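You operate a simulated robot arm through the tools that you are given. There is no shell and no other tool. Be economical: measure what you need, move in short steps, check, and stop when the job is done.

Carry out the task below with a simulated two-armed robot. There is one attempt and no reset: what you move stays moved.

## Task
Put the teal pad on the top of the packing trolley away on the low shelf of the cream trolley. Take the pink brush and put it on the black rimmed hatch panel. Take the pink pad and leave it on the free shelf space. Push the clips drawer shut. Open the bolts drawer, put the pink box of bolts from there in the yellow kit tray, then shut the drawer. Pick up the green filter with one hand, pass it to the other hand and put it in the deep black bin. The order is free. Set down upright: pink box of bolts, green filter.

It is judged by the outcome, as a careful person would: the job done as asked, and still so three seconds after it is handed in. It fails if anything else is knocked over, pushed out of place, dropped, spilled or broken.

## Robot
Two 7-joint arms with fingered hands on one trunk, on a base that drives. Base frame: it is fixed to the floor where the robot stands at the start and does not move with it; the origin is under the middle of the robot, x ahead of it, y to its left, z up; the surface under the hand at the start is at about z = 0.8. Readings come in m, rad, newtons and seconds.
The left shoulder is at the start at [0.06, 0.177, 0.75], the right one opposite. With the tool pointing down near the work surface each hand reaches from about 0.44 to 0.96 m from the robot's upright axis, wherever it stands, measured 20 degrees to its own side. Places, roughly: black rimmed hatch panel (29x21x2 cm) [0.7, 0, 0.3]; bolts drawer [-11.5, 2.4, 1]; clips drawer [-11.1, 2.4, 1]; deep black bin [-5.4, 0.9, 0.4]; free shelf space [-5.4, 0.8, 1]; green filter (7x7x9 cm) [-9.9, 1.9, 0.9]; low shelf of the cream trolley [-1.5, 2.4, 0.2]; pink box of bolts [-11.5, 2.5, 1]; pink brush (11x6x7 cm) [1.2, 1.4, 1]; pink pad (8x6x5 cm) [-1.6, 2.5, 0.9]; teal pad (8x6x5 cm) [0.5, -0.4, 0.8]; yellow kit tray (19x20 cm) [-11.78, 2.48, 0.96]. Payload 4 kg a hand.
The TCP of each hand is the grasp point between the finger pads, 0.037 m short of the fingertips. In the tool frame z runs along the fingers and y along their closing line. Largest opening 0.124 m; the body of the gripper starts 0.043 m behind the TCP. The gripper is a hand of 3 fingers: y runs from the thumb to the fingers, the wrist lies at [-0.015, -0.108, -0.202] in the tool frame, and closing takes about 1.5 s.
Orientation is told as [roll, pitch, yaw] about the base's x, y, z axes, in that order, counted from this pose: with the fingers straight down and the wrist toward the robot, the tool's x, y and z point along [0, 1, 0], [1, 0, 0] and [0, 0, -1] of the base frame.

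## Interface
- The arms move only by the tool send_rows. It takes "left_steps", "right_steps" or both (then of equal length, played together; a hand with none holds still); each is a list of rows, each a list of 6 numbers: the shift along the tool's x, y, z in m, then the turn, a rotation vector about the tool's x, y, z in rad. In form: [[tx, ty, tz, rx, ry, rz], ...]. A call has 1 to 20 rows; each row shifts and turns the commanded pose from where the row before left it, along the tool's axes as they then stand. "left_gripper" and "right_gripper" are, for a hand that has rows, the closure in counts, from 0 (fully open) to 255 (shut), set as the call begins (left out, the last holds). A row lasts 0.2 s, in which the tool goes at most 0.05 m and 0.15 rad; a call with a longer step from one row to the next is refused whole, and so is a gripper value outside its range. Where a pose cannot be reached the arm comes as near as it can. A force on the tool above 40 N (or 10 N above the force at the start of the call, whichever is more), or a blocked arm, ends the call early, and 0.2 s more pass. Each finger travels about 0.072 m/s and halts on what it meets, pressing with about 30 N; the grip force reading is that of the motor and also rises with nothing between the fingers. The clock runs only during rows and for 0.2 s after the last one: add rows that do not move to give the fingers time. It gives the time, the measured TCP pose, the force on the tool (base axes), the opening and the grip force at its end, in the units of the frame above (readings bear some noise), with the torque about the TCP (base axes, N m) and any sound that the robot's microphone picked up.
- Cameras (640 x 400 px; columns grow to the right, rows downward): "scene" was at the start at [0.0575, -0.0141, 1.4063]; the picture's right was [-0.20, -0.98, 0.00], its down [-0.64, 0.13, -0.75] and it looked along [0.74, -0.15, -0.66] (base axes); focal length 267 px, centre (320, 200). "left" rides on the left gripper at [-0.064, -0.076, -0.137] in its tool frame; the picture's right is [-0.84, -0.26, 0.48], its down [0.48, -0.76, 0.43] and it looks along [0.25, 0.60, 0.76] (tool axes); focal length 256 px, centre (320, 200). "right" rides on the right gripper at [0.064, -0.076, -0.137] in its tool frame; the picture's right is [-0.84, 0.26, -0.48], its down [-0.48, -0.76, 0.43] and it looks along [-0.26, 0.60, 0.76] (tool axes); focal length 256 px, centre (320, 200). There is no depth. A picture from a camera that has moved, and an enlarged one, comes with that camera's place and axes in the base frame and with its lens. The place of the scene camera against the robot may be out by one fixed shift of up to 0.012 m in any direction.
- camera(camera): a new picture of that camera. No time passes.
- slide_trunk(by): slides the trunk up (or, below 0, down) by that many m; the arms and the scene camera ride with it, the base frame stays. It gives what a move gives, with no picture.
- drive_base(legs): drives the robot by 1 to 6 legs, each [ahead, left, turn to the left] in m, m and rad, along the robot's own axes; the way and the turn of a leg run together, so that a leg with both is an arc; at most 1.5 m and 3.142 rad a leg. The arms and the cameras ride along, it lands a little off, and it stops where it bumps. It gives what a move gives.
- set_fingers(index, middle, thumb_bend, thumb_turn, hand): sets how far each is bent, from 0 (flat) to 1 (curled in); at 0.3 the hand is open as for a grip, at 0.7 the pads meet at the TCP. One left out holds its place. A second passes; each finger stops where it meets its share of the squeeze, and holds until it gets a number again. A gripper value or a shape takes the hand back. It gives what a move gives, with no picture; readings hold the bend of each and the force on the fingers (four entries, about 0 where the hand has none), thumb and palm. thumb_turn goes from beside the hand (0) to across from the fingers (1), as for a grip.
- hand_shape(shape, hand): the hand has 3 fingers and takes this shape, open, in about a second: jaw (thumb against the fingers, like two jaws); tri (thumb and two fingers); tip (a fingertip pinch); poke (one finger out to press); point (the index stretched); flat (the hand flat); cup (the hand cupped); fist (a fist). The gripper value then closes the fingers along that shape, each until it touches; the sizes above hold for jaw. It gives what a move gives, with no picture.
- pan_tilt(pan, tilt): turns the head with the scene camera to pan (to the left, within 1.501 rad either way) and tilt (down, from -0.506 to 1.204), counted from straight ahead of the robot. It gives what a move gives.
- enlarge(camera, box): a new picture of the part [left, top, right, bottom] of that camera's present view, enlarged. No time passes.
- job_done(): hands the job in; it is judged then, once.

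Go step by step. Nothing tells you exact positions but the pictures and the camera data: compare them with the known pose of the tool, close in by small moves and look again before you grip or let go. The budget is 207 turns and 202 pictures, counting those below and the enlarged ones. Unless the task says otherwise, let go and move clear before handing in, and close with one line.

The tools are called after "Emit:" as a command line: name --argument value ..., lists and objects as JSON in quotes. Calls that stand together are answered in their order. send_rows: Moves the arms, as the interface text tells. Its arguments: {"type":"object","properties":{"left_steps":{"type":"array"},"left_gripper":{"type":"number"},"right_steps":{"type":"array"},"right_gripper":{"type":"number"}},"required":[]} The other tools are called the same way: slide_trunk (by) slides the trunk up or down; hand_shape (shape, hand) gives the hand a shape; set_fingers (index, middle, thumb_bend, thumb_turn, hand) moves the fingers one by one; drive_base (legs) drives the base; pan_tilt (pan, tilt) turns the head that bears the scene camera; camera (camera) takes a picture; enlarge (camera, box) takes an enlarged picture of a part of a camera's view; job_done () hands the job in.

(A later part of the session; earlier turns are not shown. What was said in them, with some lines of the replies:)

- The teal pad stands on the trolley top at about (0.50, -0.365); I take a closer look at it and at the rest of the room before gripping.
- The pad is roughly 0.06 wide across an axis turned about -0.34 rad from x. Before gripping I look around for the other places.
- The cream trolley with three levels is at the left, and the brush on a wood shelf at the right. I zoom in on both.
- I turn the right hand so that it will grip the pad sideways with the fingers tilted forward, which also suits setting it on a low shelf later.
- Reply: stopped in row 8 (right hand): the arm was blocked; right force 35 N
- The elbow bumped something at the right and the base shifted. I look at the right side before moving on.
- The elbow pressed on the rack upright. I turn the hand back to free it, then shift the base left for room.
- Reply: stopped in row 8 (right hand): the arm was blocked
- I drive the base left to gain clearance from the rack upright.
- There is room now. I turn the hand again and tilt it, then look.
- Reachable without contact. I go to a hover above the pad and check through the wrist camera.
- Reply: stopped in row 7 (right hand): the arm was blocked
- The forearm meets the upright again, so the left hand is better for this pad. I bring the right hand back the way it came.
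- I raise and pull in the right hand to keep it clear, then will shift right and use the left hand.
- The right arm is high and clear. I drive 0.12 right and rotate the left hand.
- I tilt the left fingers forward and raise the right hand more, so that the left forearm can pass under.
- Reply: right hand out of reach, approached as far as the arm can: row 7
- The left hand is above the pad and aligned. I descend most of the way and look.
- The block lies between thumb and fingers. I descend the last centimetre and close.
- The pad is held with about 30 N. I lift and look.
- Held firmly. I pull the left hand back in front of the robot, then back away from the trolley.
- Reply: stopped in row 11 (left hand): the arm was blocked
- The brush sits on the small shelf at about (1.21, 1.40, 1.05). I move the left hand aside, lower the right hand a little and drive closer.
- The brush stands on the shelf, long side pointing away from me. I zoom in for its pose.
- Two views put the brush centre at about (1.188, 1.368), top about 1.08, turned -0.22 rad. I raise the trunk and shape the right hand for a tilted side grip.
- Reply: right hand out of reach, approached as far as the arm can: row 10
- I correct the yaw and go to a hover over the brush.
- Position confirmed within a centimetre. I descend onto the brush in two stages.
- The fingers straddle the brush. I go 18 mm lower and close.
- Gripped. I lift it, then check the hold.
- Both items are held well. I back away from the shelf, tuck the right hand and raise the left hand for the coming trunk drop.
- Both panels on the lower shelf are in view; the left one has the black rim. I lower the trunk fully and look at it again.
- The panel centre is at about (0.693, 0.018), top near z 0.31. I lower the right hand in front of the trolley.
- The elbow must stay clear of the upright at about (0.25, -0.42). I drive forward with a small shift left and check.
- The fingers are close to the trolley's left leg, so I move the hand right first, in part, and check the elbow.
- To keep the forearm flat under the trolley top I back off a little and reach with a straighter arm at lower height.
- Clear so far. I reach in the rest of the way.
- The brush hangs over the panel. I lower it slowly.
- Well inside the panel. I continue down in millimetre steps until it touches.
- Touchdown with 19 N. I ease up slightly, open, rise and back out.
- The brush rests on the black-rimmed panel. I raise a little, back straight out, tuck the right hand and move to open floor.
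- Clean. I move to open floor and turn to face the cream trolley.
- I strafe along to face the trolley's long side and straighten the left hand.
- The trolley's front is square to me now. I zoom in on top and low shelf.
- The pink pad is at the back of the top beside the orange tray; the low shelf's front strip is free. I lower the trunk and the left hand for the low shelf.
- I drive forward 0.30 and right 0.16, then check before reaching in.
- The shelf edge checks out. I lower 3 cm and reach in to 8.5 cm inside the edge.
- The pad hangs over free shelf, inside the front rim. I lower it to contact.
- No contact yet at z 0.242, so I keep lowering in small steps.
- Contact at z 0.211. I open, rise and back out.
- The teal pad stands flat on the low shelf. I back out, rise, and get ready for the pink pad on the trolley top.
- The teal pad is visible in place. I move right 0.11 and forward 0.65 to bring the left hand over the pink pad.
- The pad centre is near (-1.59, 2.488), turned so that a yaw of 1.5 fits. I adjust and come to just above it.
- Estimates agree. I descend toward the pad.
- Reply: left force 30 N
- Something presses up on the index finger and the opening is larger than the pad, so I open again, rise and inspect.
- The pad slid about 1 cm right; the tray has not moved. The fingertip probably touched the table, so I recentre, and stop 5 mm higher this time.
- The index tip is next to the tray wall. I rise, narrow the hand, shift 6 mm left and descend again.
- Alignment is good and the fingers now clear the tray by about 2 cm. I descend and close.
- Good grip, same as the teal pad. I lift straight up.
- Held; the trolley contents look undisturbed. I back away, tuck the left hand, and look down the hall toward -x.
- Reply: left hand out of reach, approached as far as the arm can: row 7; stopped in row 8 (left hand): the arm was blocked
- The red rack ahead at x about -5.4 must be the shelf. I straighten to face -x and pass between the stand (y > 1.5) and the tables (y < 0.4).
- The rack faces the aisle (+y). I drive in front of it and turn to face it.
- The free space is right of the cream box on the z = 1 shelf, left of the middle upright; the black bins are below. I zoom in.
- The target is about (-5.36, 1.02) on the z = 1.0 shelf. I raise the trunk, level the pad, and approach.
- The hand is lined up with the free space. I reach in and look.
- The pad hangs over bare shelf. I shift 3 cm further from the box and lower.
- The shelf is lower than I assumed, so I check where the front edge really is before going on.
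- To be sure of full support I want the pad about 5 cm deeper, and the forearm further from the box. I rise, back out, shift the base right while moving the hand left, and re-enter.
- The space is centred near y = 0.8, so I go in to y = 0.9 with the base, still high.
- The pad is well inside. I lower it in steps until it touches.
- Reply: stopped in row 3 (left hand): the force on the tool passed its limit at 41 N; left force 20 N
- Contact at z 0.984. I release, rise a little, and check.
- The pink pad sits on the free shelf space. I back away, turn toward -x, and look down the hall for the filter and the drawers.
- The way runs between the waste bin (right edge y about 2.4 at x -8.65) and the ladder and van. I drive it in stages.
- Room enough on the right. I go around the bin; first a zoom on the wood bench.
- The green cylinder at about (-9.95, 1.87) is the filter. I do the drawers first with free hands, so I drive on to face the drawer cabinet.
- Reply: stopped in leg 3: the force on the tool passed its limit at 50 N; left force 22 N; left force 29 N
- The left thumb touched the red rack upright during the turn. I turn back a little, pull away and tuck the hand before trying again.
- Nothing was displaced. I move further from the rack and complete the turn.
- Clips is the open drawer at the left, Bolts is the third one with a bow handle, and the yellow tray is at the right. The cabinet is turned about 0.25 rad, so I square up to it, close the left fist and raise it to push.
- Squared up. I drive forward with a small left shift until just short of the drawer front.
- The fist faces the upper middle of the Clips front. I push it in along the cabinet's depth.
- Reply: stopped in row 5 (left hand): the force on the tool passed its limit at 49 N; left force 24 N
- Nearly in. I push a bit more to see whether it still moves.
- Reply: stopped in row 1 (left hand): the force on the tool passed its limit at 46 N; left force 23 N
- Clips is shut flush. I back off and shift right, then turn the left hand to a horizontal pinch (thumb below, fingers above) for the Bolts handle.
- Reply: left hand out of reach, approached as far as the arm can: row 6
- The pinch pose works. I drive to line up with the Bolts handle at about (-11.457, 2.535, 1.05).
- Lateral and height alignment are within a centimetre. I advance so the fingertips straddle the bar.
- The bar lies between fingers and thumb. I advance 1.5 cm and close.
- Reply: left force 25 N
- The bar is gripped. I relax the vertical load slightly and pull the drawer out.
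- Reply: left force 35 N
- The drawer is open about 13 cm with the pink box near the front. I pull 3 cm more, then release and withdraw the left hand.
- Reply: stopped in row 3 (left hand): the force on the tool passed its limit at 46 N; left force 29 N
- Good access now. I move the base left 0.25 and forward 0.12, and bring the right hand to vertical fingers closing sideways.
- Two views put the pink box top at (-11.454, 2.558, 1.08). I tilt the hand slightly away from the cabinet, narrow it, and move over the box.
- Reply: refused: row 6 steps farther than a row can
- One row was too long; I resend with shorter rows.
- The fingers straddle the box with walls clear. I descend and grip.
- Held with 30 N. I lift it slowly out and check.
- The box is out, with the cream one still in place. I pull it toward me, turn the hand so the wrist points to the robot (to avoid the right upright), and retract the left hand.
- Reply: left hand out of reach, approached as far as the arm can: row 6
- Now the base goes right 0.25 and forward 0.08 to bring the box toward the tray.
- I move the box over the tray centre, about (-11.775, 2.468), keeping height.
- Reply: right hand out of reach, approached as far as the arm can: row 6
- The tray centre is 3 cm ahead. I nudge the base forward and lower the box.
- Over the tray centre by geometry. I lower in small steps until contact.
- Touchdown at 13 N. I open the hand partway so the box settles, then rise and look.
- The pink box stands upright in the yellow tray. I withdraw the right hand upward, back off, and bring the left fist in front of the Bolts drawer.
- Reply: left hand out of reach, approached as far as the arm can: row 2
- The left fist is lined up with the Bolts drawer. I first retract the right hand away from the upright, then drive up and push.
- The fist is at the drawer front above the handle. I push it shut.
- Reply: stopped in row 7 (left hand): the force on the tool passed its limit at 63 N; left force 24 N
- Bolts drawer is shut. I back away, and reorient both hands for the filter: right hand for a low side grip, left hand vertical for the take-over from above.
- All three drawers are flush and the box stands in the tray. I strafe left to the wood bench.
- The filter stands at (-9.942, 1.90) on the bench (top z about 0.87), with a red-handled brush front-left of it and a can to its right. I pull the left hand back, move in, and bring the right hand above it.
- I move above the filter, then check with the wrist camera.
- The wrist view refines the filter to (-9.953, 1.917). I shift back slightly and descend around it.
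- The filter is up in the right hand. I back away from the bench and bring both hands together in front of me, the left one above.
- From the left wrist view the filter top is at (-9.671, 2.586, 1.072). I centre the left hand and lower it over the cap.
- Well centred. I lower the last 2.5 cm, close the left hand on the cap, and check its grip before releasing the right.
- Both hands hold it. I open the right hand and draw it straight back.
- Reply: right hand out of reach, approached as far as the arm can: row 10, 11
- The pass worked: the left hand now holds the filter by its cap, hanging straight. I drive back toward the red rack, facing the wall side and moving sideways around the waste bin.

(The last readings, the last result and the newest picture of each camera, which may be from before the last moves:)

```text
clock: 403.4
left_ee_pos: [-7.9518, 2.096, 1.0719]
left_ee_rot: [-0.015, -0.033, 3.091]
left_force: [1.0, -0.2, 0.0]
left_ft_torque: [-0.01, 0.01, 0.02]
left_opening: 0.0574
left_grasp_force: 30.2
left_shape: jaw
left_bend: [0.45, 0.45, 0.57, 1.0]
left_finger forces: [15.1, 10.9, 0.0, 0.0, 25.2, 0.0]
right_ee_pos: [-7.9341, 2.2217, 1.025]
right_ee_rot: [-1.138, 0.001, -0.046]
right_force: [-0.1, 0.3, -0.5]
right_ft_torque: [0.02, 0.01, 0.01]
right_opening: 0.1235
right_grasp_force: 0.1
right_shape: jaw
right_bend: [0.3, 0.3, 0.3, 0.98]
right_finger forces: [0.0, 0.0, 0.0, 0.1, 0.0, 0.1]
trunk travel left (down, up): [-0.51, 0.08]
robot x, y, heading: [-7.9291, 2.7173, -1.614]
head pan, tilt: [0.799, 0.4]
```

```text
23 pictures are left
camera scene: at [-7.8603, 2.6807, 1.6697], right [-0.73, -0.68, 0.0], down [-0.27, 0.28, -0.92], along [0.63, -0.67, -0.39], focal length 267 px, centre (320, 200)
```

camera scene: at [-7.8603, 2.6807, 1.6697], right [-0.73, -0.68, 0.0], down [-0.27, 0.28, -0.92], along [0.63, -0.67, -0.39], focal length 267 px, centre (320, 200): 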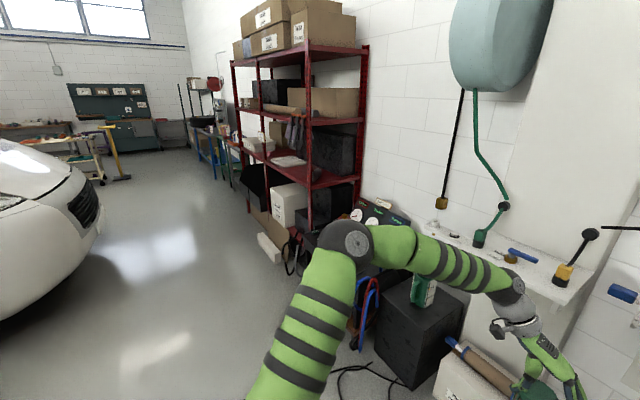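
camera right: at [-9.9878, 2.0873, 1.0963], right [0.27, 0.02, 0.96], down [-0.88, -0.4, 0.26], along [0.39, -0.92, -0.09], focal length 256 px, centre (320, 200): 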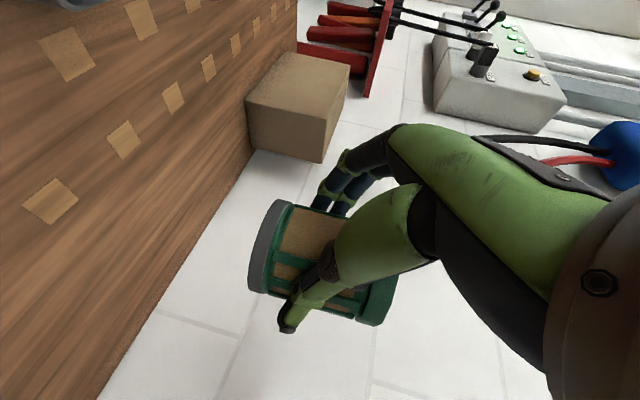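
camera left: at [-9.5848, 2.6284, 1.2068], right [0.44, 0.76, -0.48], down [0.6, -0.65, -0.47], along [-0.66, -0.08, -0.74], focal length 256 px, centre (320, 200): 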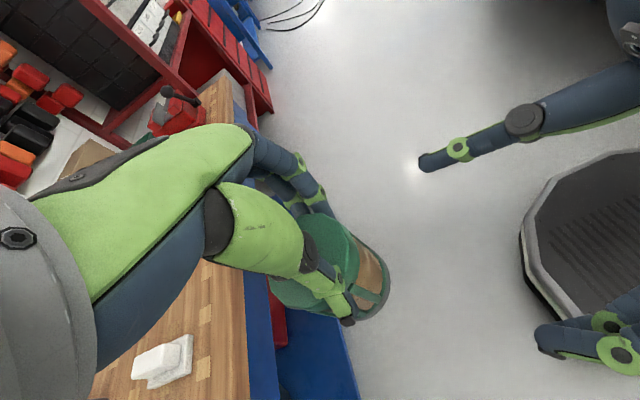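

The path is clear. I continue along to the rack.

Emit:
drive_base --legs '[[0.12, 0.75, 0], [0.12, 1.2, 0], [0, 0.4, 0]]'

Emit:
pan_tilt --pan 0.0 --tilt 0.65

Emit:
camera --camera "scene"

```text
clock: 415.2
left_ee_pos: [-5.6345, 1.7442, 1.0715]
left_ee_rot: [-0.016, -0.036, 3.105]
left_force: [-0.1, 0.0, -0.8]
left_ft_torque: [0.03, 0.03, -0.03]
left_opening: 0.0571
left_grasp_force: 30.0
left_shape: jaw
left_bend: [0.45, 0.45, 0.57, 1.0]
left_finger forces: [15.1, 10.9, 0.0, 0.0, 25.2, 0.1]
right_ee_pos: [-5.6173, 1.8701, 1.0249]
right_ee_rot: [-1.138, -0.001, -0.028]
right_force: [0.7, 0.5, 0.7]
right_ft_torque: [-0.01, 0.0, -0.04]
right_opening: 0.1236
right_grasp_force: 0.1
right_shape: jaw
right_bend: [0.3, 0.3, 0.3, 0.98]
right_finger forces: [0.0, 0.0, 0.1, 0.0, 0.1, 0.0]
trunk travel left (down, up): [-0.51, 0.08]
robot x, y, heading: [-5.6236, 2.3659, -1.606]
head pan, tilt: [0.799, 0.4]
```

```text
clock: 416.3
left_ee_pos: [-5.6344, 1.7439, 1.0706]
left_ee_rot: [-0.016, -0.034, 3.105]
left_force: [0.1, 0.4, 0.3]
left_ft_torque: [-0.02, -0.02, 0.01]
left_opening: 0.0572
left_grasp_force: 30.0
left_shape: jaw
left_bend: [0.45, 0.45, 0.57, 1.0]
left_finger forces: [15.1, 10.8, 0.0, 0.0, 25.3, 0.0]
right_ee_pos: [-5.6184, 1.869, 1.0249]
right_ee_rot: [-1.137, 0.0, -0.03]
right_force: [0.9, -0.3, 0.4]
right_ft_torque: [0.0, 0.0, -0.02]
right_opening: 0.1236
right_grasp_force: 0.1
right_shape: jaw
right_bend: [0.3, 0.3, 0.3, 0.98]
right_finger forces: [0.1, 0.1, 0.0, 0.0, 0.0, 0.1]
trunk travel left (down, up): [-0.51, 0.08]
robot x, y, heading: [-5.624, 2.3633, -1.603]
head pan, tilt: [0.0, 0.649]
```

```text
22 pictures are left
camera scene: at [-5.6191, 2.3094, 1.6472], right [-1.0, 0.03, 0.0], down [0.02, 0.6, -0.8], along [-0.02, -0.8, -0.6], focal length 267 px, centre (320, 200)
```

scene: 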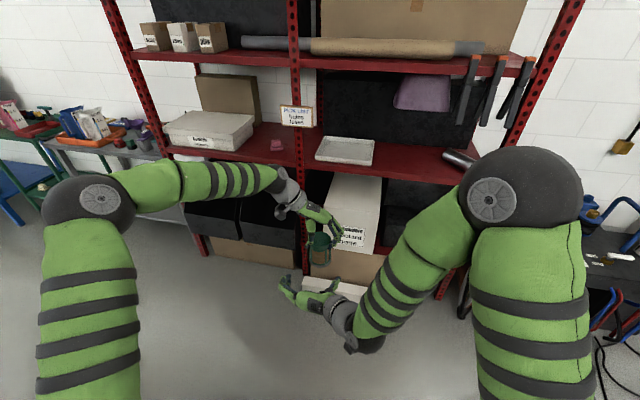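

The rack and the pink pad look as left. I lower the trunk to look into the bins and prepare the low approach, moving the right hand aside.

Emit:
send_rows --right_steps '[[0, -0.04, 0, 0, 0, 0], [0, -0.04, 0, 0, 0, 0], [0, -0.04, 0, 0, 0, 0], [0, -0.04, 0, 0, 0, 0], [0, -0.04, 0, 0, 0, 0]]'

Emit:
slide_trunk --by -0.35

Emit:
drive_base --legs '[[0, 0.25, 0.03]]'

Emit:
camera --camera "scene"

Emit:
enlarge --camera "scene" --box '[180, 110, 420, 290]'

```text
clock: 417.5
left_ee_pos: [-5.6355, 1.7446, 1.0721]
left_ee_rot: [-0.015, -0.034, 3.104]
left_force: [-0.3, 0.6, -0.4]
left_ft_torque: [-0.03, -0.01, 0.01]
left_opening: 0.0571
left_grasp_force: 30.6
left_shape: jaw
left_bend: [0.45, 0.45, 0.57, 1.0]
left_finger forces: [15.2, 10.9, 0.1, 0.0, 25.2, 0.0]
right_ee_pos: [-5.8098, 1.8383, 1.0235]
right_ee_rot: [-1.138, 0.0, -0.029]
right_force: [-0.4, 0.2, 0.4]
right_ft_torque: [0.03, 0.0, -0.01]
right_opening: 0.1237
right_grasp_force: 0.0
right_shape: jaw
right_bend: [0.3, 0.3, 0.3, 0.98]
right_finger forces: [0.1, 0.0, 0.1, 0.1, 0.0, 0.1]
right hand out of reach, approached as far as the arm can: row 1, 2, 3
trunk travel left (down, up): [-0.51, 0.08]
robot x, y, heading: [-5.6234, 2.3671, -1.602]
head pan, tilt: [0.0, 0.649]
```

```text
clock: 420.9
left_ee_pos: [-5.6354, 1.7453, 0.7236]
left_ee_rot: [-0.015, -0.033, 3.106]
left_force: [0.1, -0.1, -1.1]
left_ft_torque: [-0.01, -0.03, -0.04]
left_opening: 0.0573
left_grasp_force: 30.2
left_shape: jaw
left_bend: [0.45, 0.45, 0.57, 1.0]
left_finger forces: [15.0, 10.8, 0.0, 0.0, 25.3, 0.1]
right_ee_pos: [-5.8079, 1.8376, 0.6717]
right_ee_rot: [-1.137, -0.003, -0.029]
right_force: [0.4, 0.4, -0.3]
right_ft_torque: [0.02, -0.01, -0.01]
right_opening: 0.1238
right_grasp_force: 0.0
right_shape: jaw
right_bend: [0.3, 0.3, 0.3, 0.98]
right_finger forces: [0.1, 0.0, 0.1, 0.1, 0.1, 0.0]
trunk travel left (down, up): [-0.16, 0.43]
robot x, y, heading: [-5.6248, 2.3606, -1.603]
head pan, tilt: [0.0, 0.649]
```

```text
clock: 422.8
left_ee_pos: [-5.3697, 1.7402, 0.7233]
left_ee_rot: [-0.016, -0.033, 3.138]
left_force: [0.5, -1.6, -0.7]
left_ft_torque: [-0.02, 0.03, 0.03]
left_opening: 0.0572
left_grasp_force: 30.4
left_shape: jaw
left_bend: [0.45, 0.45, 0.57, 1.0]
left_finger forces: [15.1, 10.9, 0.0, 0.1, 25.3, 0.1]
right_ee_pos: [-5.548, 1.8289, 0.6721]
right_ee_rot: [-1.138, 0.001, 0.002]
right_force: [-0.3, 0.2, -0.3]
right_ft_torque: [0.02, 0.03, -0.01]
right_opening: 0.1237
right_grasp_force: 0.1
right_shape: jaw
right_bend: [0.3, 0.3, 0.3, 0.98]
right_finger forces: [0.0, 0.0, 0.1, 0.0, 0.0, 0.0]
trunk travel left (down, up): [-0.16, 0.43]
robot x, y, heading: [-5.3766, 2.3595, -1.57]
head pan, tilt: [0.0, 0.649]
```

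```text
21 pictures are left
camera scene: at [-5.3724, 2.3057, 1.2972], right [-1.0, 0.0, 0.0], down [0.0, 0.6, -0.8], along [0.0, -0.8, -0.6], focal length 267 px, centre (320, 200)
```

scene: 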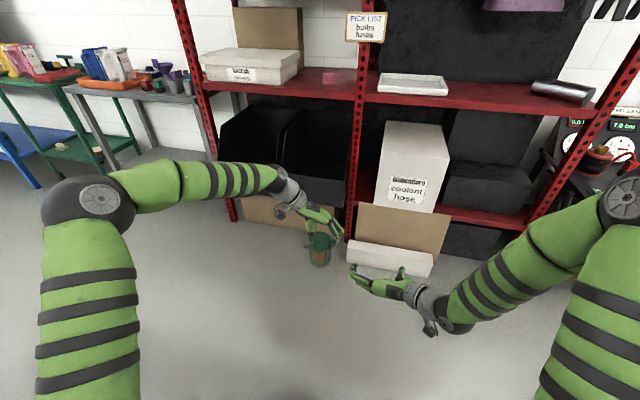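

```text
2.22 times, centred on (300, 200) of scene
camera zoom: at [-5.3724, 2.3057, 1.2972], right [-1.0, 0.0, 0.0], down [0.0, 0.6, -0.8], along [0.0, -0.8, -0.6], focal length 593 px, centre (364, 200)
```

zoom: 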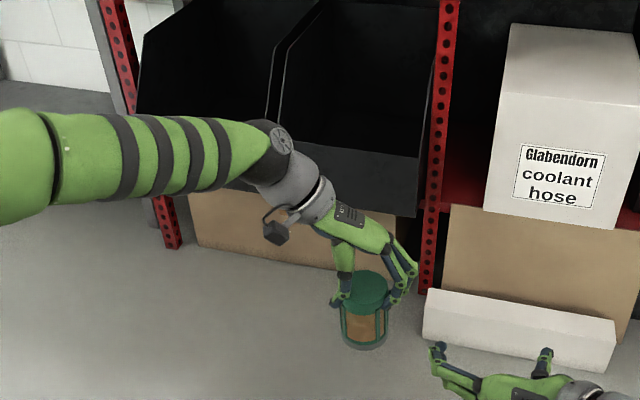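

The bins are picking bins with a low front lip (top about z 0.57 at y 1.18) and floor at about z 0.42. I turn the left hand so the wrist faces me, then drive closer.

Emit:
send_rows --left_steps '[[0, 0, 0, 0, 0, -0.143], [0, 0, 0, 0, 0, -0.143], [0, 0, 0, 0, 0, -0.143], [0, 0, 0, 0, 0, -0.143], [0, 0, 0, 0, 0, -0.143], [0, 0, 0, 0, 0, -0.143], [0, 0, 0, 0, 0, -0.143], [0, 0, 0, 0, 0, -0.143], [0, 0, 0, 0, 0, -0.143], [0, 0, 0, 0, 0, -0.143], [0, 0, 0, 0, 0, -0.143]]'

Emit:
drive_base --legs '[[0.45, 0.03, 0]]'

Emit:
camera --camera "scene"

Emit:
camera --camera "left"

```text
clock: 425.1
left_ee_pos: [-5.3695, 1.7395, 0.7225]
left_ee_rot: [-0.033, 0.015, -1.572]
left_force: [0.3, 0.0, 0.0]
left_ft_torque: [0.01, 0.03, -0.01]
left_opening: 0.0571
left_grasp_force: 30.3
left_shape: jaw
left_bend: [0.45, 0.45, 0.57, 1.0]
left_finger forces: [15.1, 10.6, 0.0, 0.0, 24.8, 0.0]
right_ee_pos: [-5.5477, 1.8303, 0.6711]
right_ee_rot: [-1.138, 0.0, 0.001]
right_force: [0.1, -0.3, -0.5]
right_ft_torque: [0.0, 0.03, 0.03]
right_opening: 0.124
right_grasp_force: 0.1
right_shape: jaw
right_bend: [0.3, 0.3, 0.3, 0.98]
right_finger forces: [0.0, 0.0, 0.0, 0.0, 0.0, 0.0]
trunk travel left (down, up): [-0.16, 0.43]
robot x, y, heading: [-5.3767, 2.3587, -1.571]
head pan, tilt: [0.0, 0.649]
```

```text
clock: 427.9
left_ee_pos: [-5.3406, 1.2957, 0.7233]
left_ee_rot: [-0.034, 0.016, -1.574]
left_force: [-0.3, -0.5, 0.0]
left_ft_torque: [0.02, -0.03, -0.02]
left_opening: 0.0567
left_grasp_force: 30.1
left_shape: jaw
left_bend: [0.45, 0.45, 0.57, 1.0]
left_finger forces: [15.2, 10.7, 0.0, 0.1, 24.9, 0.1]
right_ee_pos: [-5.5169, 1.3836, 0.6713]
right_ee_rot: [-1.139, 0.0, 0.001]
right_force: [-0.3, 0.2, 0.3]
right_ft_torque: [0.01, -0.01, 0.03]
right_opening: 0.1238
right_grasp_force: 0.1
right_shape: jaw
right_bend: [0.3, 0.3, 0.3, 0.98]
right_finger forces: [0.0, 0.0, 0.1, 0.1, 0.1, 0.1]
trunk travel left (down, up): [-0.16, 0.43]
robot x, y, heading: [-5.3522, 1.9166, -1.571]
head pan, tilt: [0.0, 0.649]
```

```text
19 pictures are left
camera scene: at [-5.3424, 1.8615, 1.2972], right [-1.0, 0.0, 0.0], down [0.0, 0.6, -0.8], along [0.0, -0.8, -0.6], focal length 267 px, centre (320, 200)
```

scene: 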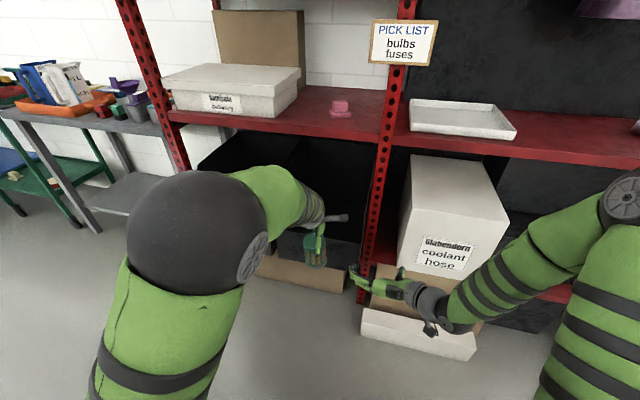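

```text
18 pictures are left
camera left: at [-5.3994, 1.369, 0.8618], right [-0.85, 0.27, -0.45], down [0.47, 0.77, -0.44], along [0.23, -0.59, -0.78], focal length 256 px, centre (320, 200)
```

left: 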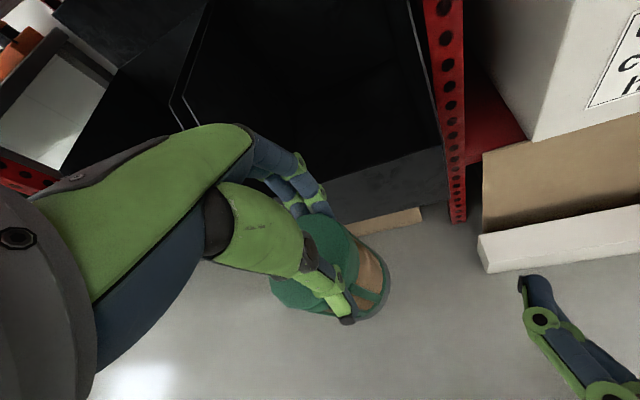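

The lip agrees in both cameras: (x -5.17 to -5.49, y 1.17, z 0.566). I move the filter over it, just behind the lip.

Emit:
send_rows --left_steps '[[0.002, 0.04, 0.004, 0, 0, 0], [0.002, 0.04, 0.004, 0, 0, 0], [0.002, 0.04, 0.004, 0, 0, 0], [0, 0.04, 0.004, 0, 0, 0], [0, 0.045, 0, 0, 0, 0]]'

Emit:
camera --camera "left"

Emit:
enlarge --camera "scene" --box '[180, 110, 420, 300]'

```text
clock: 429.1
left_ee_pos: [-5.3321, 1.0902, 0.7024]
left_ee_rot: [-0.035, 0.018, -1.575]
left_force: [0.1, -0.9, 0.0]
left_ft_torque: [0.01, -0.01, -0.01]
left_opening: 0.0565
left_grasp_force: 30.1
left_shape: jaw
left_bend: [0.45, 0.45, 0.57, 1.0]
left_finger forces: [15.3, 11.0, 0.0, 0.1, 24.9, 0.0]
right_ee_pos: [-5.5164, 1.3841, 0.6716]
right_ee_rot: [-1.138, 0.0, 0.001]
right_force: [-0.5, -0.4, -0.5]
right_ft_torque: [-0.01, -0.01, -0.02]
right_opening: 0.1236
right_grasp_force: 0.1
right_shape: jaw
right_bend: [0.3, 0.3, 0.3, 0.98]
right_finger forces: [0.0, 0.0, 0.1, 0.0, 0.0, 0.0]
trunk travel left (down, up): [-0.16, 0.43]
robot x, y, heading: [-5.3492, 1.914, -1.566]
head pan, tilt: [0.0, 0.649]
```

```text
17 pictures are left
camera left: at [-5.3915, 1.1642, 0.8409], right [-0.85, 0.27, -0.45], down [0.47, 0.77, -0.44], along [0.23, -0.58, -0.78], focal length 256 px, centre (320, 200)
```

left: 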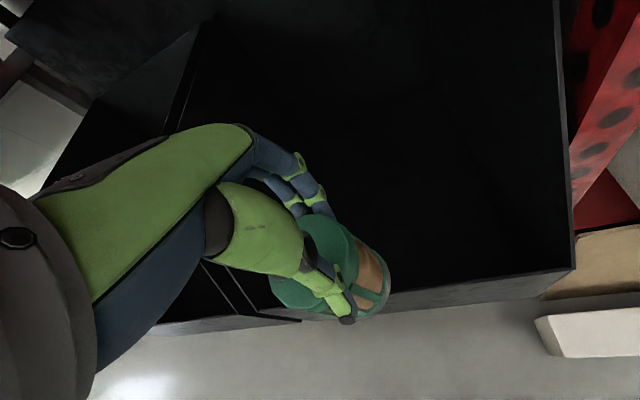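

```text
2.11 times, centred on (300, 205) of scene
camera zoom: at [-5.3423, 1.8615, 1.2972], right [-1.0, 0.0, 0.0], down [0.0, 0.6, -0.8], along [0.0, -0.8, -0.6], focal length 562 px, centre (362, 190)
```

zoom: 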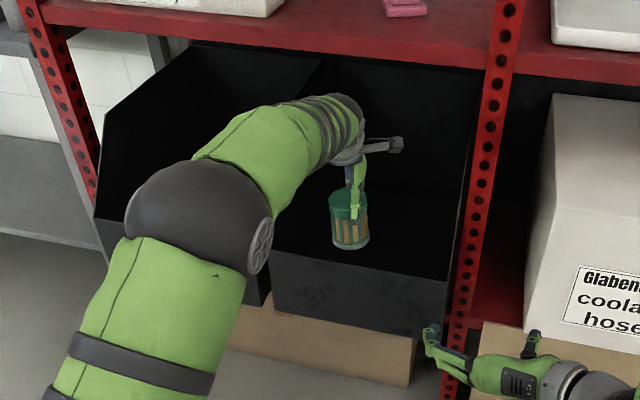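

The rack is turned a little: the lip at this x is at y about 1.105, so the filter must go about 10 cm further in. The wrist stays outside the upper shelf's edge, so I go forward at this height.

Emit:
send_rows --left_steps '[[-0.007, 0.025, 0, 0, 0, 0], [-0.007, 0.025, 0, 0, 0, 0], [-0.006, 0.025, 0, 0, 0, 0], [-0.006, 0.025, 0, 0, 0, 0]]'

Emit:
camera --camera "left"

Emit:
enlarge --camera "scene" --box '[180, 110, 420, 300]'

```text
clock: 430.1
left_ee_pos: [-5.3554, 1.02, 0.6993]
left_ee_rot: [-0.033, 0.016, -1.574]
left_force: [0.4, -0.1, -0.9]
left_ft_torque: [0.0, -0.01, 0.02]
left_opening: 0.0565
left_grasp_force: 30.4
left_shape: jaw
left_bend: [0.46, 0.45, 0.58, 1.0]
left_finger forces: [15.2, 10.8, 0.0, 0.0, 24.5, 0.1]
left hand out of reach, approached as far as the arm can: row 3, 4
right_ee_pos: [-5.5174, 1.3852, 0.6718]
right_ee_rot: [-1.136, 0.001, 0.002]
right_force: [0.2, 0.0, -0.3]
right_ft_torque: [0.03, 0.0, 0.0]
right_opening: 0.1236
right_grasp_force: 0.0
right_shape: jaw
right_bend: [0.3, 0.3, 0.3, 0.98]
right_finger forces: [0.1, 0.0, 0.0, 0.1, 0.1, 0.0]
trunk travel left (down, up): [-0.16, 0.43]
robot x, y, heading: [-5.3451, 1.9154, -1.569]
head pan, tilt: [0.0, 0.649]
```

```text
15 pictures are left
camera left: at [-5.4141, 1.0934, 0.8395], right [-0.85, 0.27, -0.45], down [0.47, 0.77, -0.44], along [0.23, -0.58, -0.78], focal length 256 px, centre (320, 200)
```

left: 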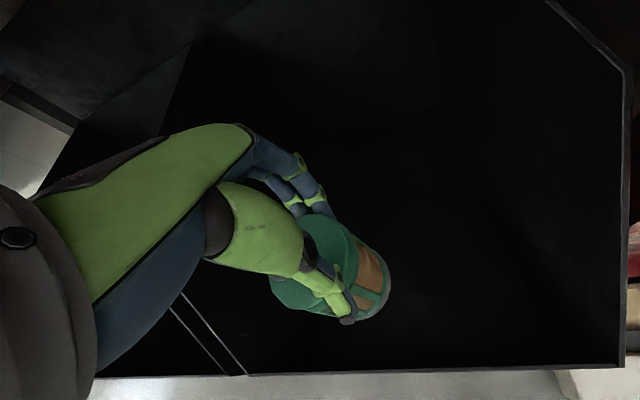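

```text
2.11 times, centred on (300, 205) of scene
camera zoom: at [-5.3424, 1.8611, 1.2972], right [-1.0, 0.0, 0.0], down [0.0, 0.6, -0.8], along [0.0, -0.8, -0.6], focal length 562 px, centre (362, 190)
```

zoom: 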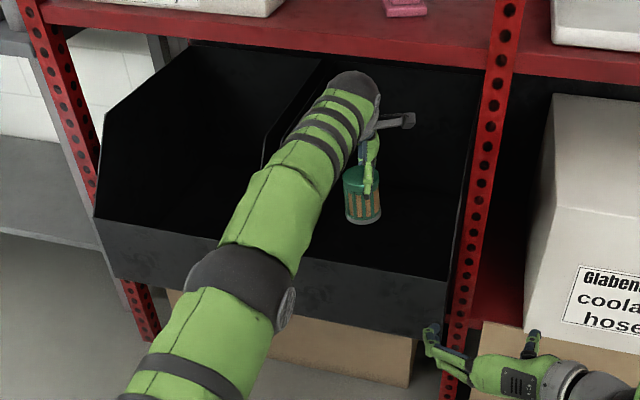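

The arm is at full reach with the filter inside the bin. I nudge the base 4 cm forward, then lower it.

Emit:
drive_base --legs '[[0.04, 0, 0]]'

Emit:
send_rows --left_steps '[[0, 0, 0.03, 0, 0, 0], [0, 0, 0.03, 0, 0, 0], [0, 0, 0.03, 0, 0, 0], [0, 0, 0.03, 0, 0, 0], [0, 0, 0.02, 0, 0, 0]]'

Emit:
camera --camera "left"

Emit:
enlarge --camera "scene" --box '[180, 110, 420, 300]'

```text
clock: 430.9
left_ee_pos: [-5.3554, 0.9809, 0.6993]
left_ee_rot: [-0.034, 0.018, -1.576]
left_force: [-1.1, 0.0, 1.0]
left_ft_torque: [0.02, -0.02, 0.01]
left_opening: 0.0562
left_grasp_force: 30.4
left_shape: jaw
left_bend: [0.46, 0.45, 0.58, 1.0]
left_finger forces: [15.3, 10.8, 0.0, 0.1, 24.6, 0.1]
right_ee_pos: [-5.5175, 1.3451, 0.6724]
right_ee_rot: [-1.138, 0.0, 0.002]
right_force: [-0.1, -0.2, -0.2]
right_ft_torque: [0.02, 0.02, 0.0]
right_opening: 0.1237
right_grasp_force: 0.1
right_shape: jaw
right_bend: [0.3, 0.3, 0.3, 0.98]
right_finger forces: [0.0, 0.1, 0.1, 0.0, 0.0, 0.1]
trunk travel left (down, up): [-0.16, 0.43]
robot x, y, heading: [-5.3416, 1.8746, -1.568]
head pan, tilt: [0.0, 0.649]
```

```text
clock: 432.1
left_ee_pos: [-5.3598, 0.9847, 0.561]
left_ee_rot: [-0.032, 0.016, -1.576]
left_force: [-0.1, -0.8, 0.0]
left_ft_torque: [0.05, 0.01, -0.03]
left_opening: 0.0562
left_grasp_force: 29.1
left_shape: jaw
left_bend: [0.46, 0.45, 0.58, 1.0]
left_finger forces: [15.2, 10.6, 0.1, 0.0, 24.4, 0.0]
right_ee_pos: [-5.5171, 1.3457, 0.6723]
right_ee_rot: [-1.134, 0.001, 0.001]
right_force: [0.2, 1.1, -0.3]
right_ft_torque: [0.01, -0.01, 0.0]
right_opening: 0.1238
right_grasp_force: 0.1
right_shape: jaw
right_bend: [0.3, 0.3, 0.3, 0.98]
right_finger forces: [0.0, 0.1, 0.1, 0.0, 0.0, 0.0]
trunk travel left (down, up): [-0.16, 0.43]
robot x, y, heading: [-5.3485, 1.8763, -1.571]
head pan, tilt: [0.0, 0.649]
```

```text
13 pictures are left
camera left: at [-5.42, 1.058, 0.6999], right [-0.85, 0.27, -0.45], down [0.47, 0.77, -0.44], along [0.23, -0.58, -0.78], focal length 256 px, centre (320, 200)
```

left: 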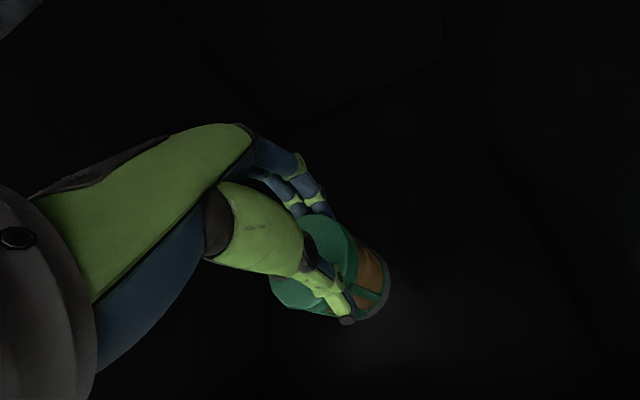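

```text
2.11 times, centred on (300, 205) of scene
camera zoom: at [-5.3425, 1.8216, 1.2972], right [-1.0, 0.0, 0.0], down [0.0, 0.6, -0.8], along [0.0, -0.8, -0.6], focal length 562 px, centre (362, 190)
```

zoom: 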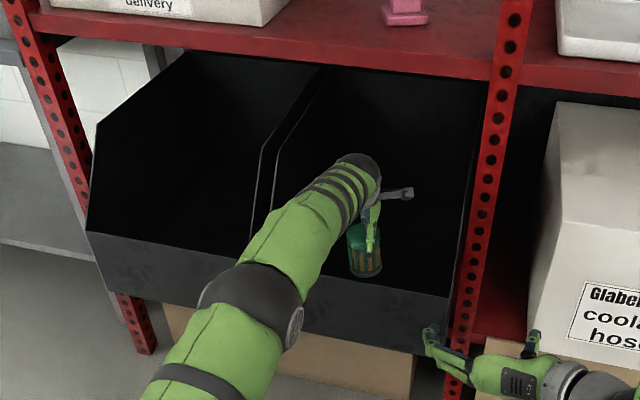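

Emit:
send_rows --left_steps '[[0, 0, 0.01, 0, 0, 0], [0, 0, 0.01, 0, 0, 0], [0, 0, 0.01, 0, 0, 0], [0, 0, 0.005, 0, 0, 0]]'

Emit:
send_rows --left_steps '[[0, 0, 0.004, 0, 0, 0], [0, 0, 0.004, 0, 0, 0], [0, 0, 0.004, 0, 0, 0]]'

```text
clock: 433.1
left_ee_pos: [-5.3623, 0.9836, 0.5265]
left_ee_rot: [-0.033, 0.02, -1.577]
left_force: [0.4, 0.6, 1.2]
left_ft_torque: [-0.01, -0.01, 0.0]
left_opening: 0.0566
left_grasp_force: 30.2
left_shape: jaw
left_bend: [0.46, 0.45, 0.58, 1.0]
left_finger forces: [15.3, 10.7, 0.0, 0.0, 24.3, 0.0]
right_ee_pos: [-5.518, 1.3455, 0.6727]
right_ee_rot: [-1.138, 0.001, 0.003]
right_force: [0.7, 0.6, 0.3]
right_ft_torque: [0.01, 0.03, 0.0]
right_opening: 0.1238
right_grasp_force: 0.0
right_shape: jaw
right_bend: [0.3, 0.3, 0.3, 0.98]
right_finger forces: [0.0, 0.1, 0.1, 0.0, 0.0, 0.0]
trunk travel left (down, up): [-0.16, 0.43]
robot x, y, heading: [-5.3463, 1.8763, -1.571]
head pan, tilt: [0.0, 0.649]
```

```text
clock: 433.9
left_ee_pos: [-5.3637, 0.9842, 0.5146]
left_ee_rot: [-0.033, 0.018, -1.575]
left_force: [0.2, 0.0, -0.2]
left_ft_torque: [0.01, 0.02, 0.02]
left_opening: 0.0563
left_grasp_force: 30.2
left_shape: jaw
left_bend: [0.46, 0.45, 0.58, 1.0]
left_finger forces: [15.2, 10.8, 0.1, 0.1, 24.3, 0.1]
right_ee_pos: [-5.5179, 1.346, 0.6721]
right_ee_rot: [-1.138, 0.001, 0.0]
right_force: [-0.8, -0.1, 0.7]
right_ft_torque: [0.01, 0.02, 0.02]
right_opening: 0.124
right_grasp_force: 0.1
right_shape: jaw
right_bend: [0.3, 0.3, 0.3, 0.98]
right_finger forces: [0.0, 0.1, 0.0, 0.0, 0.1, 0.1]
trunk travel left (down, up): [-0.16, 0.43]
robot x, y, heading: [-5.3469, 1.8726, -1.568]
head pan, tilt: [0.0, 0.649]
```

No contact yet; I keep lowering in small steps.

Emit:
send_rows --left_steps '[[0, 0, 0.004, 0, 0, 0], [0, 0, 0.004, 0, 0, 0], [0, 0, 0.004, 0, 0, 0]]'

Emit:
send_rows --left_steps '[[0, 0, 0.004, 0, 0, 0], [0, 0, 0.004, 0, 0, 0], [0, 0, 0.004, 0, 0, 0]]'

Emit:
enlarge --camera "scene" --box '[180, 110, 420, 300]'

```text
clock: 434.7
left_ee_pos: [-5.3633, 0.9848, 0.5019]
left_ee_rot: [-0.032, 0.018, -1.574]
left_force: [0.5, 0.6, 0.0]
left_ft_torque: [0.01, 0.0, -0.01]
left_opening: 0.0562
left_grasp_force: 29.9
left_shape: jaw
left_bend: [0.46, 0.45, 0.58, 1.0]
left_finger forces: [15.2, 10.7, 0.0, 0.0, 24.3, 0.1]
right_ee_pos: [-5.517, 1.3468, 0.672]
right_ee_rot: [-1.138, 0.001, 0.002]
right_force: [-0.8, 0.3, -0.6]
right_ft_torque: [0.03, -0.01, 0.03]
right_opening: 0.124
right_grasp_force: 0.1
right_shape: jaw
right_bend: [0.3, 0.3, 0.3, 0.98]
right_finger forces: [0.0, 0.0, 0.0, 0.0, 0.0, 0.1]
trunk travel left (down, up): [-0.16, 0.43]
robot x, y, heading: [-5.3513, 1.8764, -1.57]
head pan, tilt: [0.0, 0.649]
```

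```text
clock: 435.5
left_ee_pos: [-5.3632, 0.9844, 0.4884]
left_ee_rot: [-0.032, 0.017, -1.577]
left_force: [0.6, -0.5, 0.8]
left_ft_torque: [0.01, 0.03, 0.02]
left_opening: 0.0562
left_grasp_force: 29.9
left_shape: jaw
left_bend: [0.46, 0.45, 0.58, 1.0]
left_finger forces: [15.1, 10.7, 0.0, 0.1, 24.4, 0.0]
right_ee_pos: [-5.5191, 1.3463, 0.6713]
right_ee_rot: [-1.139, 0.001, 0.0]
right_force: [0.1, 0.6, -0.1]
right_ft_torque: [0.01, 0.01, 0.03]
right_opening: 0.1236
right_grasp_force: 0.1
right_shape: jaw
right_bend: [0.3, 0.3, 0.3, 0.98]
right_finger forces: [0.1, 0.0, 0.0, 0.0, 0.0, 0.1]
trunk travel left (down, up): [-0.16, 0.43]
robot x, y, heading: [-5.3465, 1.8749, -1.568]
head pan, tilt: [0.0, 0.649]
```

```text
2.11 times, centred on (300, 205) of scene
camera zoom: at [-5.3425, 1.8216, 1.2972], right [-1.0, 0.0, 0.0], down [0.0, 0.6, -0.8], along [0.0, -0.8, -0.6], focal length 562 px, centre (362, 190)
```

zoom: 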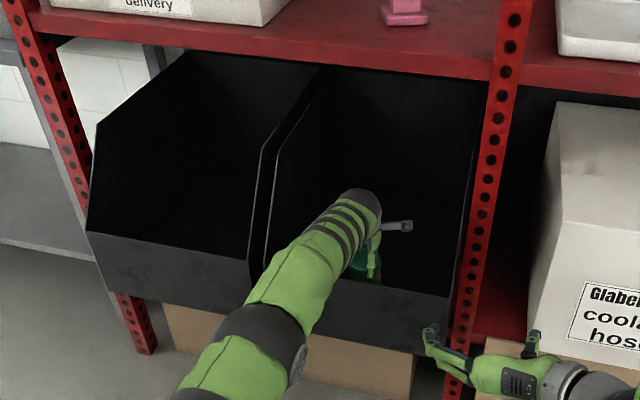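

Emit:
send_rows --left_steps '[[0, 0, 0.004, 0, 0, 0], [0, 0, 0.004, 0, 0, 0], [0, 0, 0.004, 0, 0, 0]]'

Emit:
send_rows --left_steps '[[0, 0, 0.004, 0, 0, 0], [0, 0, 0.004, 0, 0, 0], [0, 0, 0.004, 0, 0, 0]]'

```text
clock: 436.3
left_ee_pos: [-5.3619, 0.9843, 0.4769]
left_ee_rot: [-0.031, 0.018, -1.575]
left_force: [0.4, 1.2, 0.3]
left_ft_torque: [0.02, 0.01, 0.0]
left_opening: 0.0564
left_grasp_force: 29.9
left_shape: jaw
left_bend: [0.46, 0.45, 0.58, 1.0]
left_finger forces: [15.2, 10.7, 0.1, 0.0, 24.2, 0.1]
right_ee_pos: [-5.5173, 1.3457, 0.6723]
right_ee_rot: [-1.137, 0.001, 0.003]
right_force: [0.3, -0.3, 0.1]
right_ft_torque: [0.01, -0.02, -0.01]
right_opening: 0.1239
right_grasp_force: 0.0
right_shape: jaw
right_bend: [0.3, 0.3, 0.3, 0.98]
right_finger forces: [0.0, 0.0, 0.0, 0.0, 0.0, 0.0]
trunk travel left (down, up): [-0.16, 0.43]
robot x, y, heading: [-5.3481, 1.8748, -1.571]
head pan, tilt: [0.0, 0.649]
```

```text
clock: 437.1
left_ee_pos: [-5.3635, 0.9846, 0.465]
left_ee_rot: [-0.032, 0.017, -1.575]
left_force: [0.3, -0.7, -0.8]
left_ft_torque: [0.0, 0.0, 0.0]
left_opening: 0.0565
left_grasp_force: 30.0
left_shape: jaw
left_bend: [0.46, 0.45, 0.58, 1.0]
left_finger forces: [15.3, 10.7, 0.0, 0.1, 24.3, 0.0]
right_ee_pos: [-5.5187, 1.345, 0.6725]
right_ee_rot: [-1.138, 0.0, 0.003]
right_force: [0.4, 0.0, -0.8]
right_ft_torque: [0.0, 0.03, -0.01]
right_opening: 0.124
right_grasp_force: 0.0
right_shape: jaw
right_bend: [0.3, 0.3, 0.3, 0.98]
right_finger forces: [0.0, 0.0, 0.0, 0.0, 0.0, 0.0]
trunk travel left (down, up): [-0.16, 0.43]
robot x, y, heading: [-5.3491, 1.8767, -1.569]
head pan, tilt: [0.0, 0.649]
```

Emit:
send_rows --left_steps '[[0, 0, 0.004, 0, 0, 0], [0, 0, 0.004, 0, 0, 0], [0, 0, 0.004, 0, 0, 0]]'

Emit:
enlarge --camera "left" --box '[200, 120, 560, 400]'

```text
clock: 437.9
left_ee_pos: [-5.3644, 0.9855, 0.4595]
left_ee_rot: [-0.035, 0.013, -1.577]
left_force: [-3.7, 0.2, 8.2]
left_ft_torque: [-0.14, 0.05, -0.07]
left_opening: 0.0563
left_grasp_force: 29.5
left_shape: jaw
left_bend: [0.46, 0.45, 0.58, 1.0]
left_finger forces: [15.8, 12.2, 0.0, 0.1, 27.4, 0.1]
left hand out of reach, approached as far as the arm can: row 3
right_ee_pos: [-5.5177, 1.3451, 0.6719]
right_ee_rot: [-1.138, 0.001, 0.0]
right_force: [-0.3, 1.4, 0.1]
right_ft_torque: [0.0, 0.02, -0.02]
right_opening: 0.1237
right_grasp_force: 0.0
right_shape: jaw
right_bend: [0.3, 0.3, 0.3, 0.98]
right_finger forces: [0.1, 0.0, 0.0, 0.0, 0.0, 0.0]
trunk travel left (down, up): [-0.16, 0.43]
robot x, y, heading: [-5.3501, 1.8711, -1.567]
head pan, tilt: [0.0, 0.649]
```

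```text
1.43 times, centred on (380, 260) of left
camera zoom: at [-5.4233, 1.06, 0.5989], right [-0.85, 0.27, -0.45], down [0.47, 0.76, -0.44], along [0.23, -0.59, -0.78], focal length 366 px, centre (234, 114)
```

zoom: 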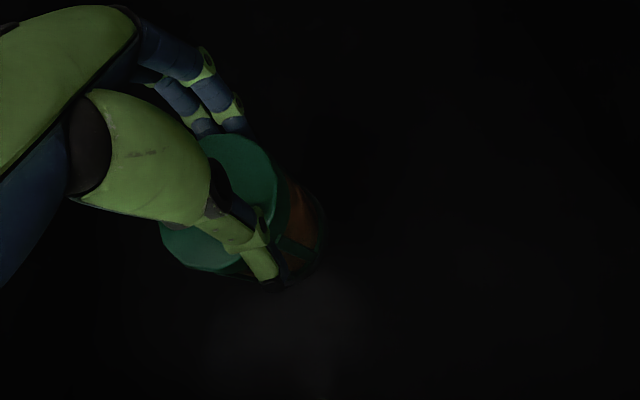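

Contact on the bin floor. I open gently, then rise straight up.

Emit:
send_rows --left_steps '[[0, 0, 0.002, 0, 0, 0], [0, 0, 0, 0, 0, 0], [0, 0, 0, 0, 0, 0], [0, 0, 0, 0, 0, 0]]' --left_gripper 90

Emit:
send_rows --left_steps '[[0, 0, 0, 0, 0, 0], [0, 0, 0, 0, 0, 0], [0, 0, 0, 0, 0, 0]]' --left_gripper 30

Emit:
send_rows --left_steps '[[0, 0, -0.01, 0, 0, 0], [0, 0, -0.02, 0, 0, 0], [0, 0, -0.03, 0, 0, 0], [0, 0, -0.03, 0, 0, 0], [0, 0, -0.03, 0, 0, 0], [0, 0, -0.03, 0, 0, 0], [0, 0, -0.03, 0, 0, 0]]'

Emit:
camera --camera "left"

```text
clock: 438.9
left_ee_pos: [-5.3637, 0.986, 0.455]
left_ee_rot: [-0.031, 0.019, -1.577]
left_force: [0.2, -0.1, -0.2]
left_ft_torque: [-0.03, -0.01, 0.03]
left_opening: 0.0798
left_grasp_force: 0.0
left_shape: jaw
left_bend: [0.37, 0.4, 0.52, 0.99]
left_finger forces: [0.0, 0.0, 0.0, 0.0, 0.1, 0.1]
right_ee_pos: [-5.5187, 1.3457, 0.6719]
right_ee_rot: [-1.138, 0.001, 0.003]
right_force: [-0.4, -0.2, 0.3]
right_ft_torque: [0.02, 0.01, -0.03]
right_opening: 0.1241
right_grasp_force: 0.0
right_shape: jaw
right_bend: [0.3, 0.3, 0.3, 0.98]
right_finger forces: [0.0, 0.1, 0.0, 0.1, 0.0, 0.0]
trunk travel left (down, up): [-0.16, 0.43]
robot x, y, heading: [-5.3454, 1.8733, -1.573]
head pan, tilt: [0.0, 0.649]
```

```text
clock: 439.7
left_ee_pos: [-5.3632, 0.9873, 0.4549]
left_ee_rot: [-0.033, 0.017, -1.576]
left_force: [-0.6, 0.9, -0.3]
left_ft_torque: [-0.03, 0.03, 0.01]
left_opening: 0.1089
left_grasp_force: 0.0
left_shape: jaw
left_bend: [0.31, 0.33, 0.07, 0.98]
left_finger forces: [0.1, 0.0, 0.0, 0.0, 0.0, 0.1]
right_ee_pos: [-5.5181, 1.3457, 0.6718]
right_ee_rot: [-1.139, 0.001, 0.002]
right_force: [0.3, -0.3, -0.4]
right_ft_torque: [0.0, 0.01, -0.02]
right_opening: 0.1237
right_grasp_force: 0.0
right_shape: jaw
right_bend: [0.3, 0.3, 0.3, 0.98]
right_finger forces: [0.1, 0.1, 0.0, 0.0, 0.0, 0.1]
trunk travel left (down, up): [-0.16, 0.43]
robot x, y, heading: [-5.3475, 1.8755, -1.568]
head pan, tilt: [0.0, 0.649]
```

```text
clock: 441.3
left_ee_pos: [-5.359, 0.9846, 0.6375]
left_ee_rot: [-0.033, 0.017, -1.576]
left_force: [0.4, -0.2, -0.1]
left_ft_torque: [-0.03, 0.02, -0.01]
left_opening: 0.1091
left_grasp_force: 0.1
left_shape: jaw
left_bend: [0.31, 0.33, 0.07, 0.98]
left_finger forces: [0.1, 0.1, 0.0, 0.0, 0.0, 0.1]
right_ee_pos: [-5.5164, 1.3446, 0.6728]
right_ee_rot: [-1.139, -0.001, 0.001]
right_force: [-0.5, -0.3, 0.4]
right_ft_torque: [0.01, -0.02, 0.0]
right_opening: 0.1237
right_grasp_force: 0.0
right_shape: jaw
right_bend: [0.3, 0.3, 0.3, 0.98]
right_finger forces: [0.0, 0.0, 0.1, 0.0, 0.1, 0.1]
trunk travel left (down, up): [-0.16, 0.43]
robot x, y, heading: [-5.3479, 1.8724, -1.565]
head pan, tilt: [0.0, 0.649]
```

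```text
9 pictures are left
camera left: at [-5.4176, 1.0575, 0.777], right [-0.85, 0.27, -0.45], down [0.47, 0.77, -0.44], along [0.23, -0.59, -0.78], focal length 256 px, centre (320, 200)
```

left: 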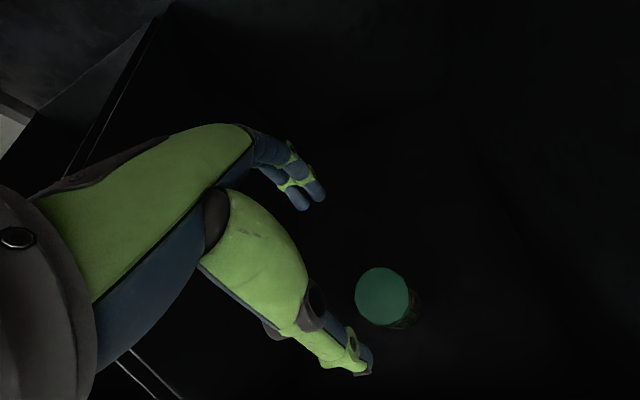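

The filter stands upright in the bin. I rise a bit more, back straight out, and take a last look.

Emit:
send_rows --left_steps '[[0, 0, -0.025, 0, 0, 0], [0, 0, -0.025, 0, 0, 0]]'

Emit:
drive_base --legs '[[-0.55, 0, 0]]'

Emit:
slide_trunk --by 0.35

Emit:
enlarge --camera "scene" --box '[160, 60, 440, 330]'

```text
clock: 441.9
left_ee_pos: [-5.3552, 0.9837, 0.6859]
left_ee_rot: [-0.032, 0.016, -1.575]
left_force: [-0.5, 0.0, 0.1]
left_ft_torque: [0.0, -0.01, -0.01]
left_opening: 0.1093
left_grasp_force: 0.1
left_shape: jaw
left_bend: [0.31, 0.33, 0.07, 0.98]
left_finger forces: [0.1, 0.1, 0.0, 0.1, 0.0, 0.1]
right_ee_pos: [-5.5173, 1.3455, 0.6714]
right_ee_rot: [-1.137, 0.0, 0.002]
right_force: [0.3, 0.5, -0.3]
right_ft_torque: [0.02, 0.01, 0.03]
right_opening: 0.1237
right_grasp_force: 0.0
right_shape: jaw
right_bend: [0.3, 0.3, 0.3, 0.98]
right_finger forces: [0.1, 0.0, 0.0, 0.0, 0.0, 0.0]
trunk travel left (down, up): [-0.16, 0.43]
robot x, y, heading: [-5.3435, 1.8734, -1.572]
head pan, tilt: [0.0, 0.649]
```

```text
clock: 445.0
left_ee_pos: [-5.364, 1.5196, 0.6862]
left_ee_rot: [-0.033, 0.018, -1.589]
left_force: [-0.6, -0.7, 0.7]
left_ft_torque: [0.01, 0.03, 0.01]
left_opening: 0.109
left_grasp_force: 0.0
left_shape: jaw
left_bend: [0.31, 0.33, 0.07, 0.98]
left_finger forces: [0.0, 0.0, 0.0, 0.0, 0.1, 0.0]
right_ee_pos: [-5.5216, 1.8828, 0.6723]
right_ee_rot: [-1.139, 0.0, -0.012]
right_force: [-0.2, 0.4, 0.4]
right_ft_torque: [0.0, 0.04, -0.02]
right_opening: 0.1238
right_grasp_force: 0.1
right_shape: jaw
right_bend: [0.3, 0.3, 0.3, 0.98]
right_finger forces: [0.0, 0.0, 0.0, 0.2, 0.0, 0.0]
trunk travel left (down, up): [-0.16, 0.43]
robot x, y, heading: [-5.3467, 2.4127, -1.586]
head pan, tilt: [0.0, 0.649]
```

```text
clock: 448.4
left_ee_pos: [-5.3642, 1.5204, 1.0355]
left_ee_rot: [-0.034, 0.016, -1.59]
left_force: [-0.5, -0.3, 1.2]
left_ft_torque: [-0.02, -0.04, -0.01]
left_opening: 0.1091
left_grasp_force: 0.0
left_shape: jaw
left_bend: [0.31, 0.33, 0.07, 0.98]
left_finger forces: [0.0, 0.0, 0.0, 0.0, 0.0, 0.0]
right_ee_pos: [-5.5216, 1.8832, 1.0225]
right_ee_rot: [-1.139, 0.0, -0.012]
right_force: [-0.1, 0.4, -0.6]
right_ft_torque: [0.04, 0.02, 0.03]
right_opening: 0.124
right_grasp_force: 0.1
right_shape: jaw
right_bend: [0.3, 0.3, 0.3, 0.98]
right_finger forces: [0.0, 0.0, 0.0, 0.0, 0.0, 0.1]
trunk travel left (down, up): [-0.51, 0.08]
robot x, y, heading: [-5.3455, 2.4135, -1.585]
head pan, tilt: [0.0, 0.649]
```

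```text
1.48 times, centred on (300, 195) of scene
camera zoom: at [-5.3395, 2.3568, 1.6471], right [-1.0, 0.01, 0.0], down [0.01, 0.6, -0.8], along [-0.01, -0.8, -0.6], focal length 395 px, centre (350, 207)
```

zoom: 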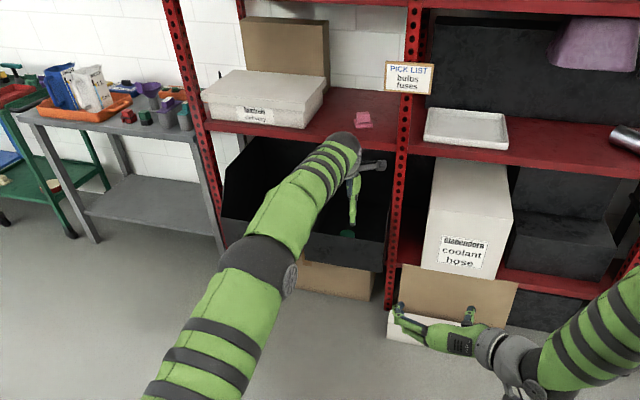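

Both items are where they belong on the rack: the filter's green cap is visible in the deep bin and the pink pad is on the shelf. Both hands are empty and clear, so I hand the job in.

Emit:
job_done

```text
The job is handed in.
```

I finished all six parts and handed the job in. Along the way an arm bumped a rack upright three times and the pink pad slid about 1 cm on its first grip, but I saw nothing knocked over or displaced.
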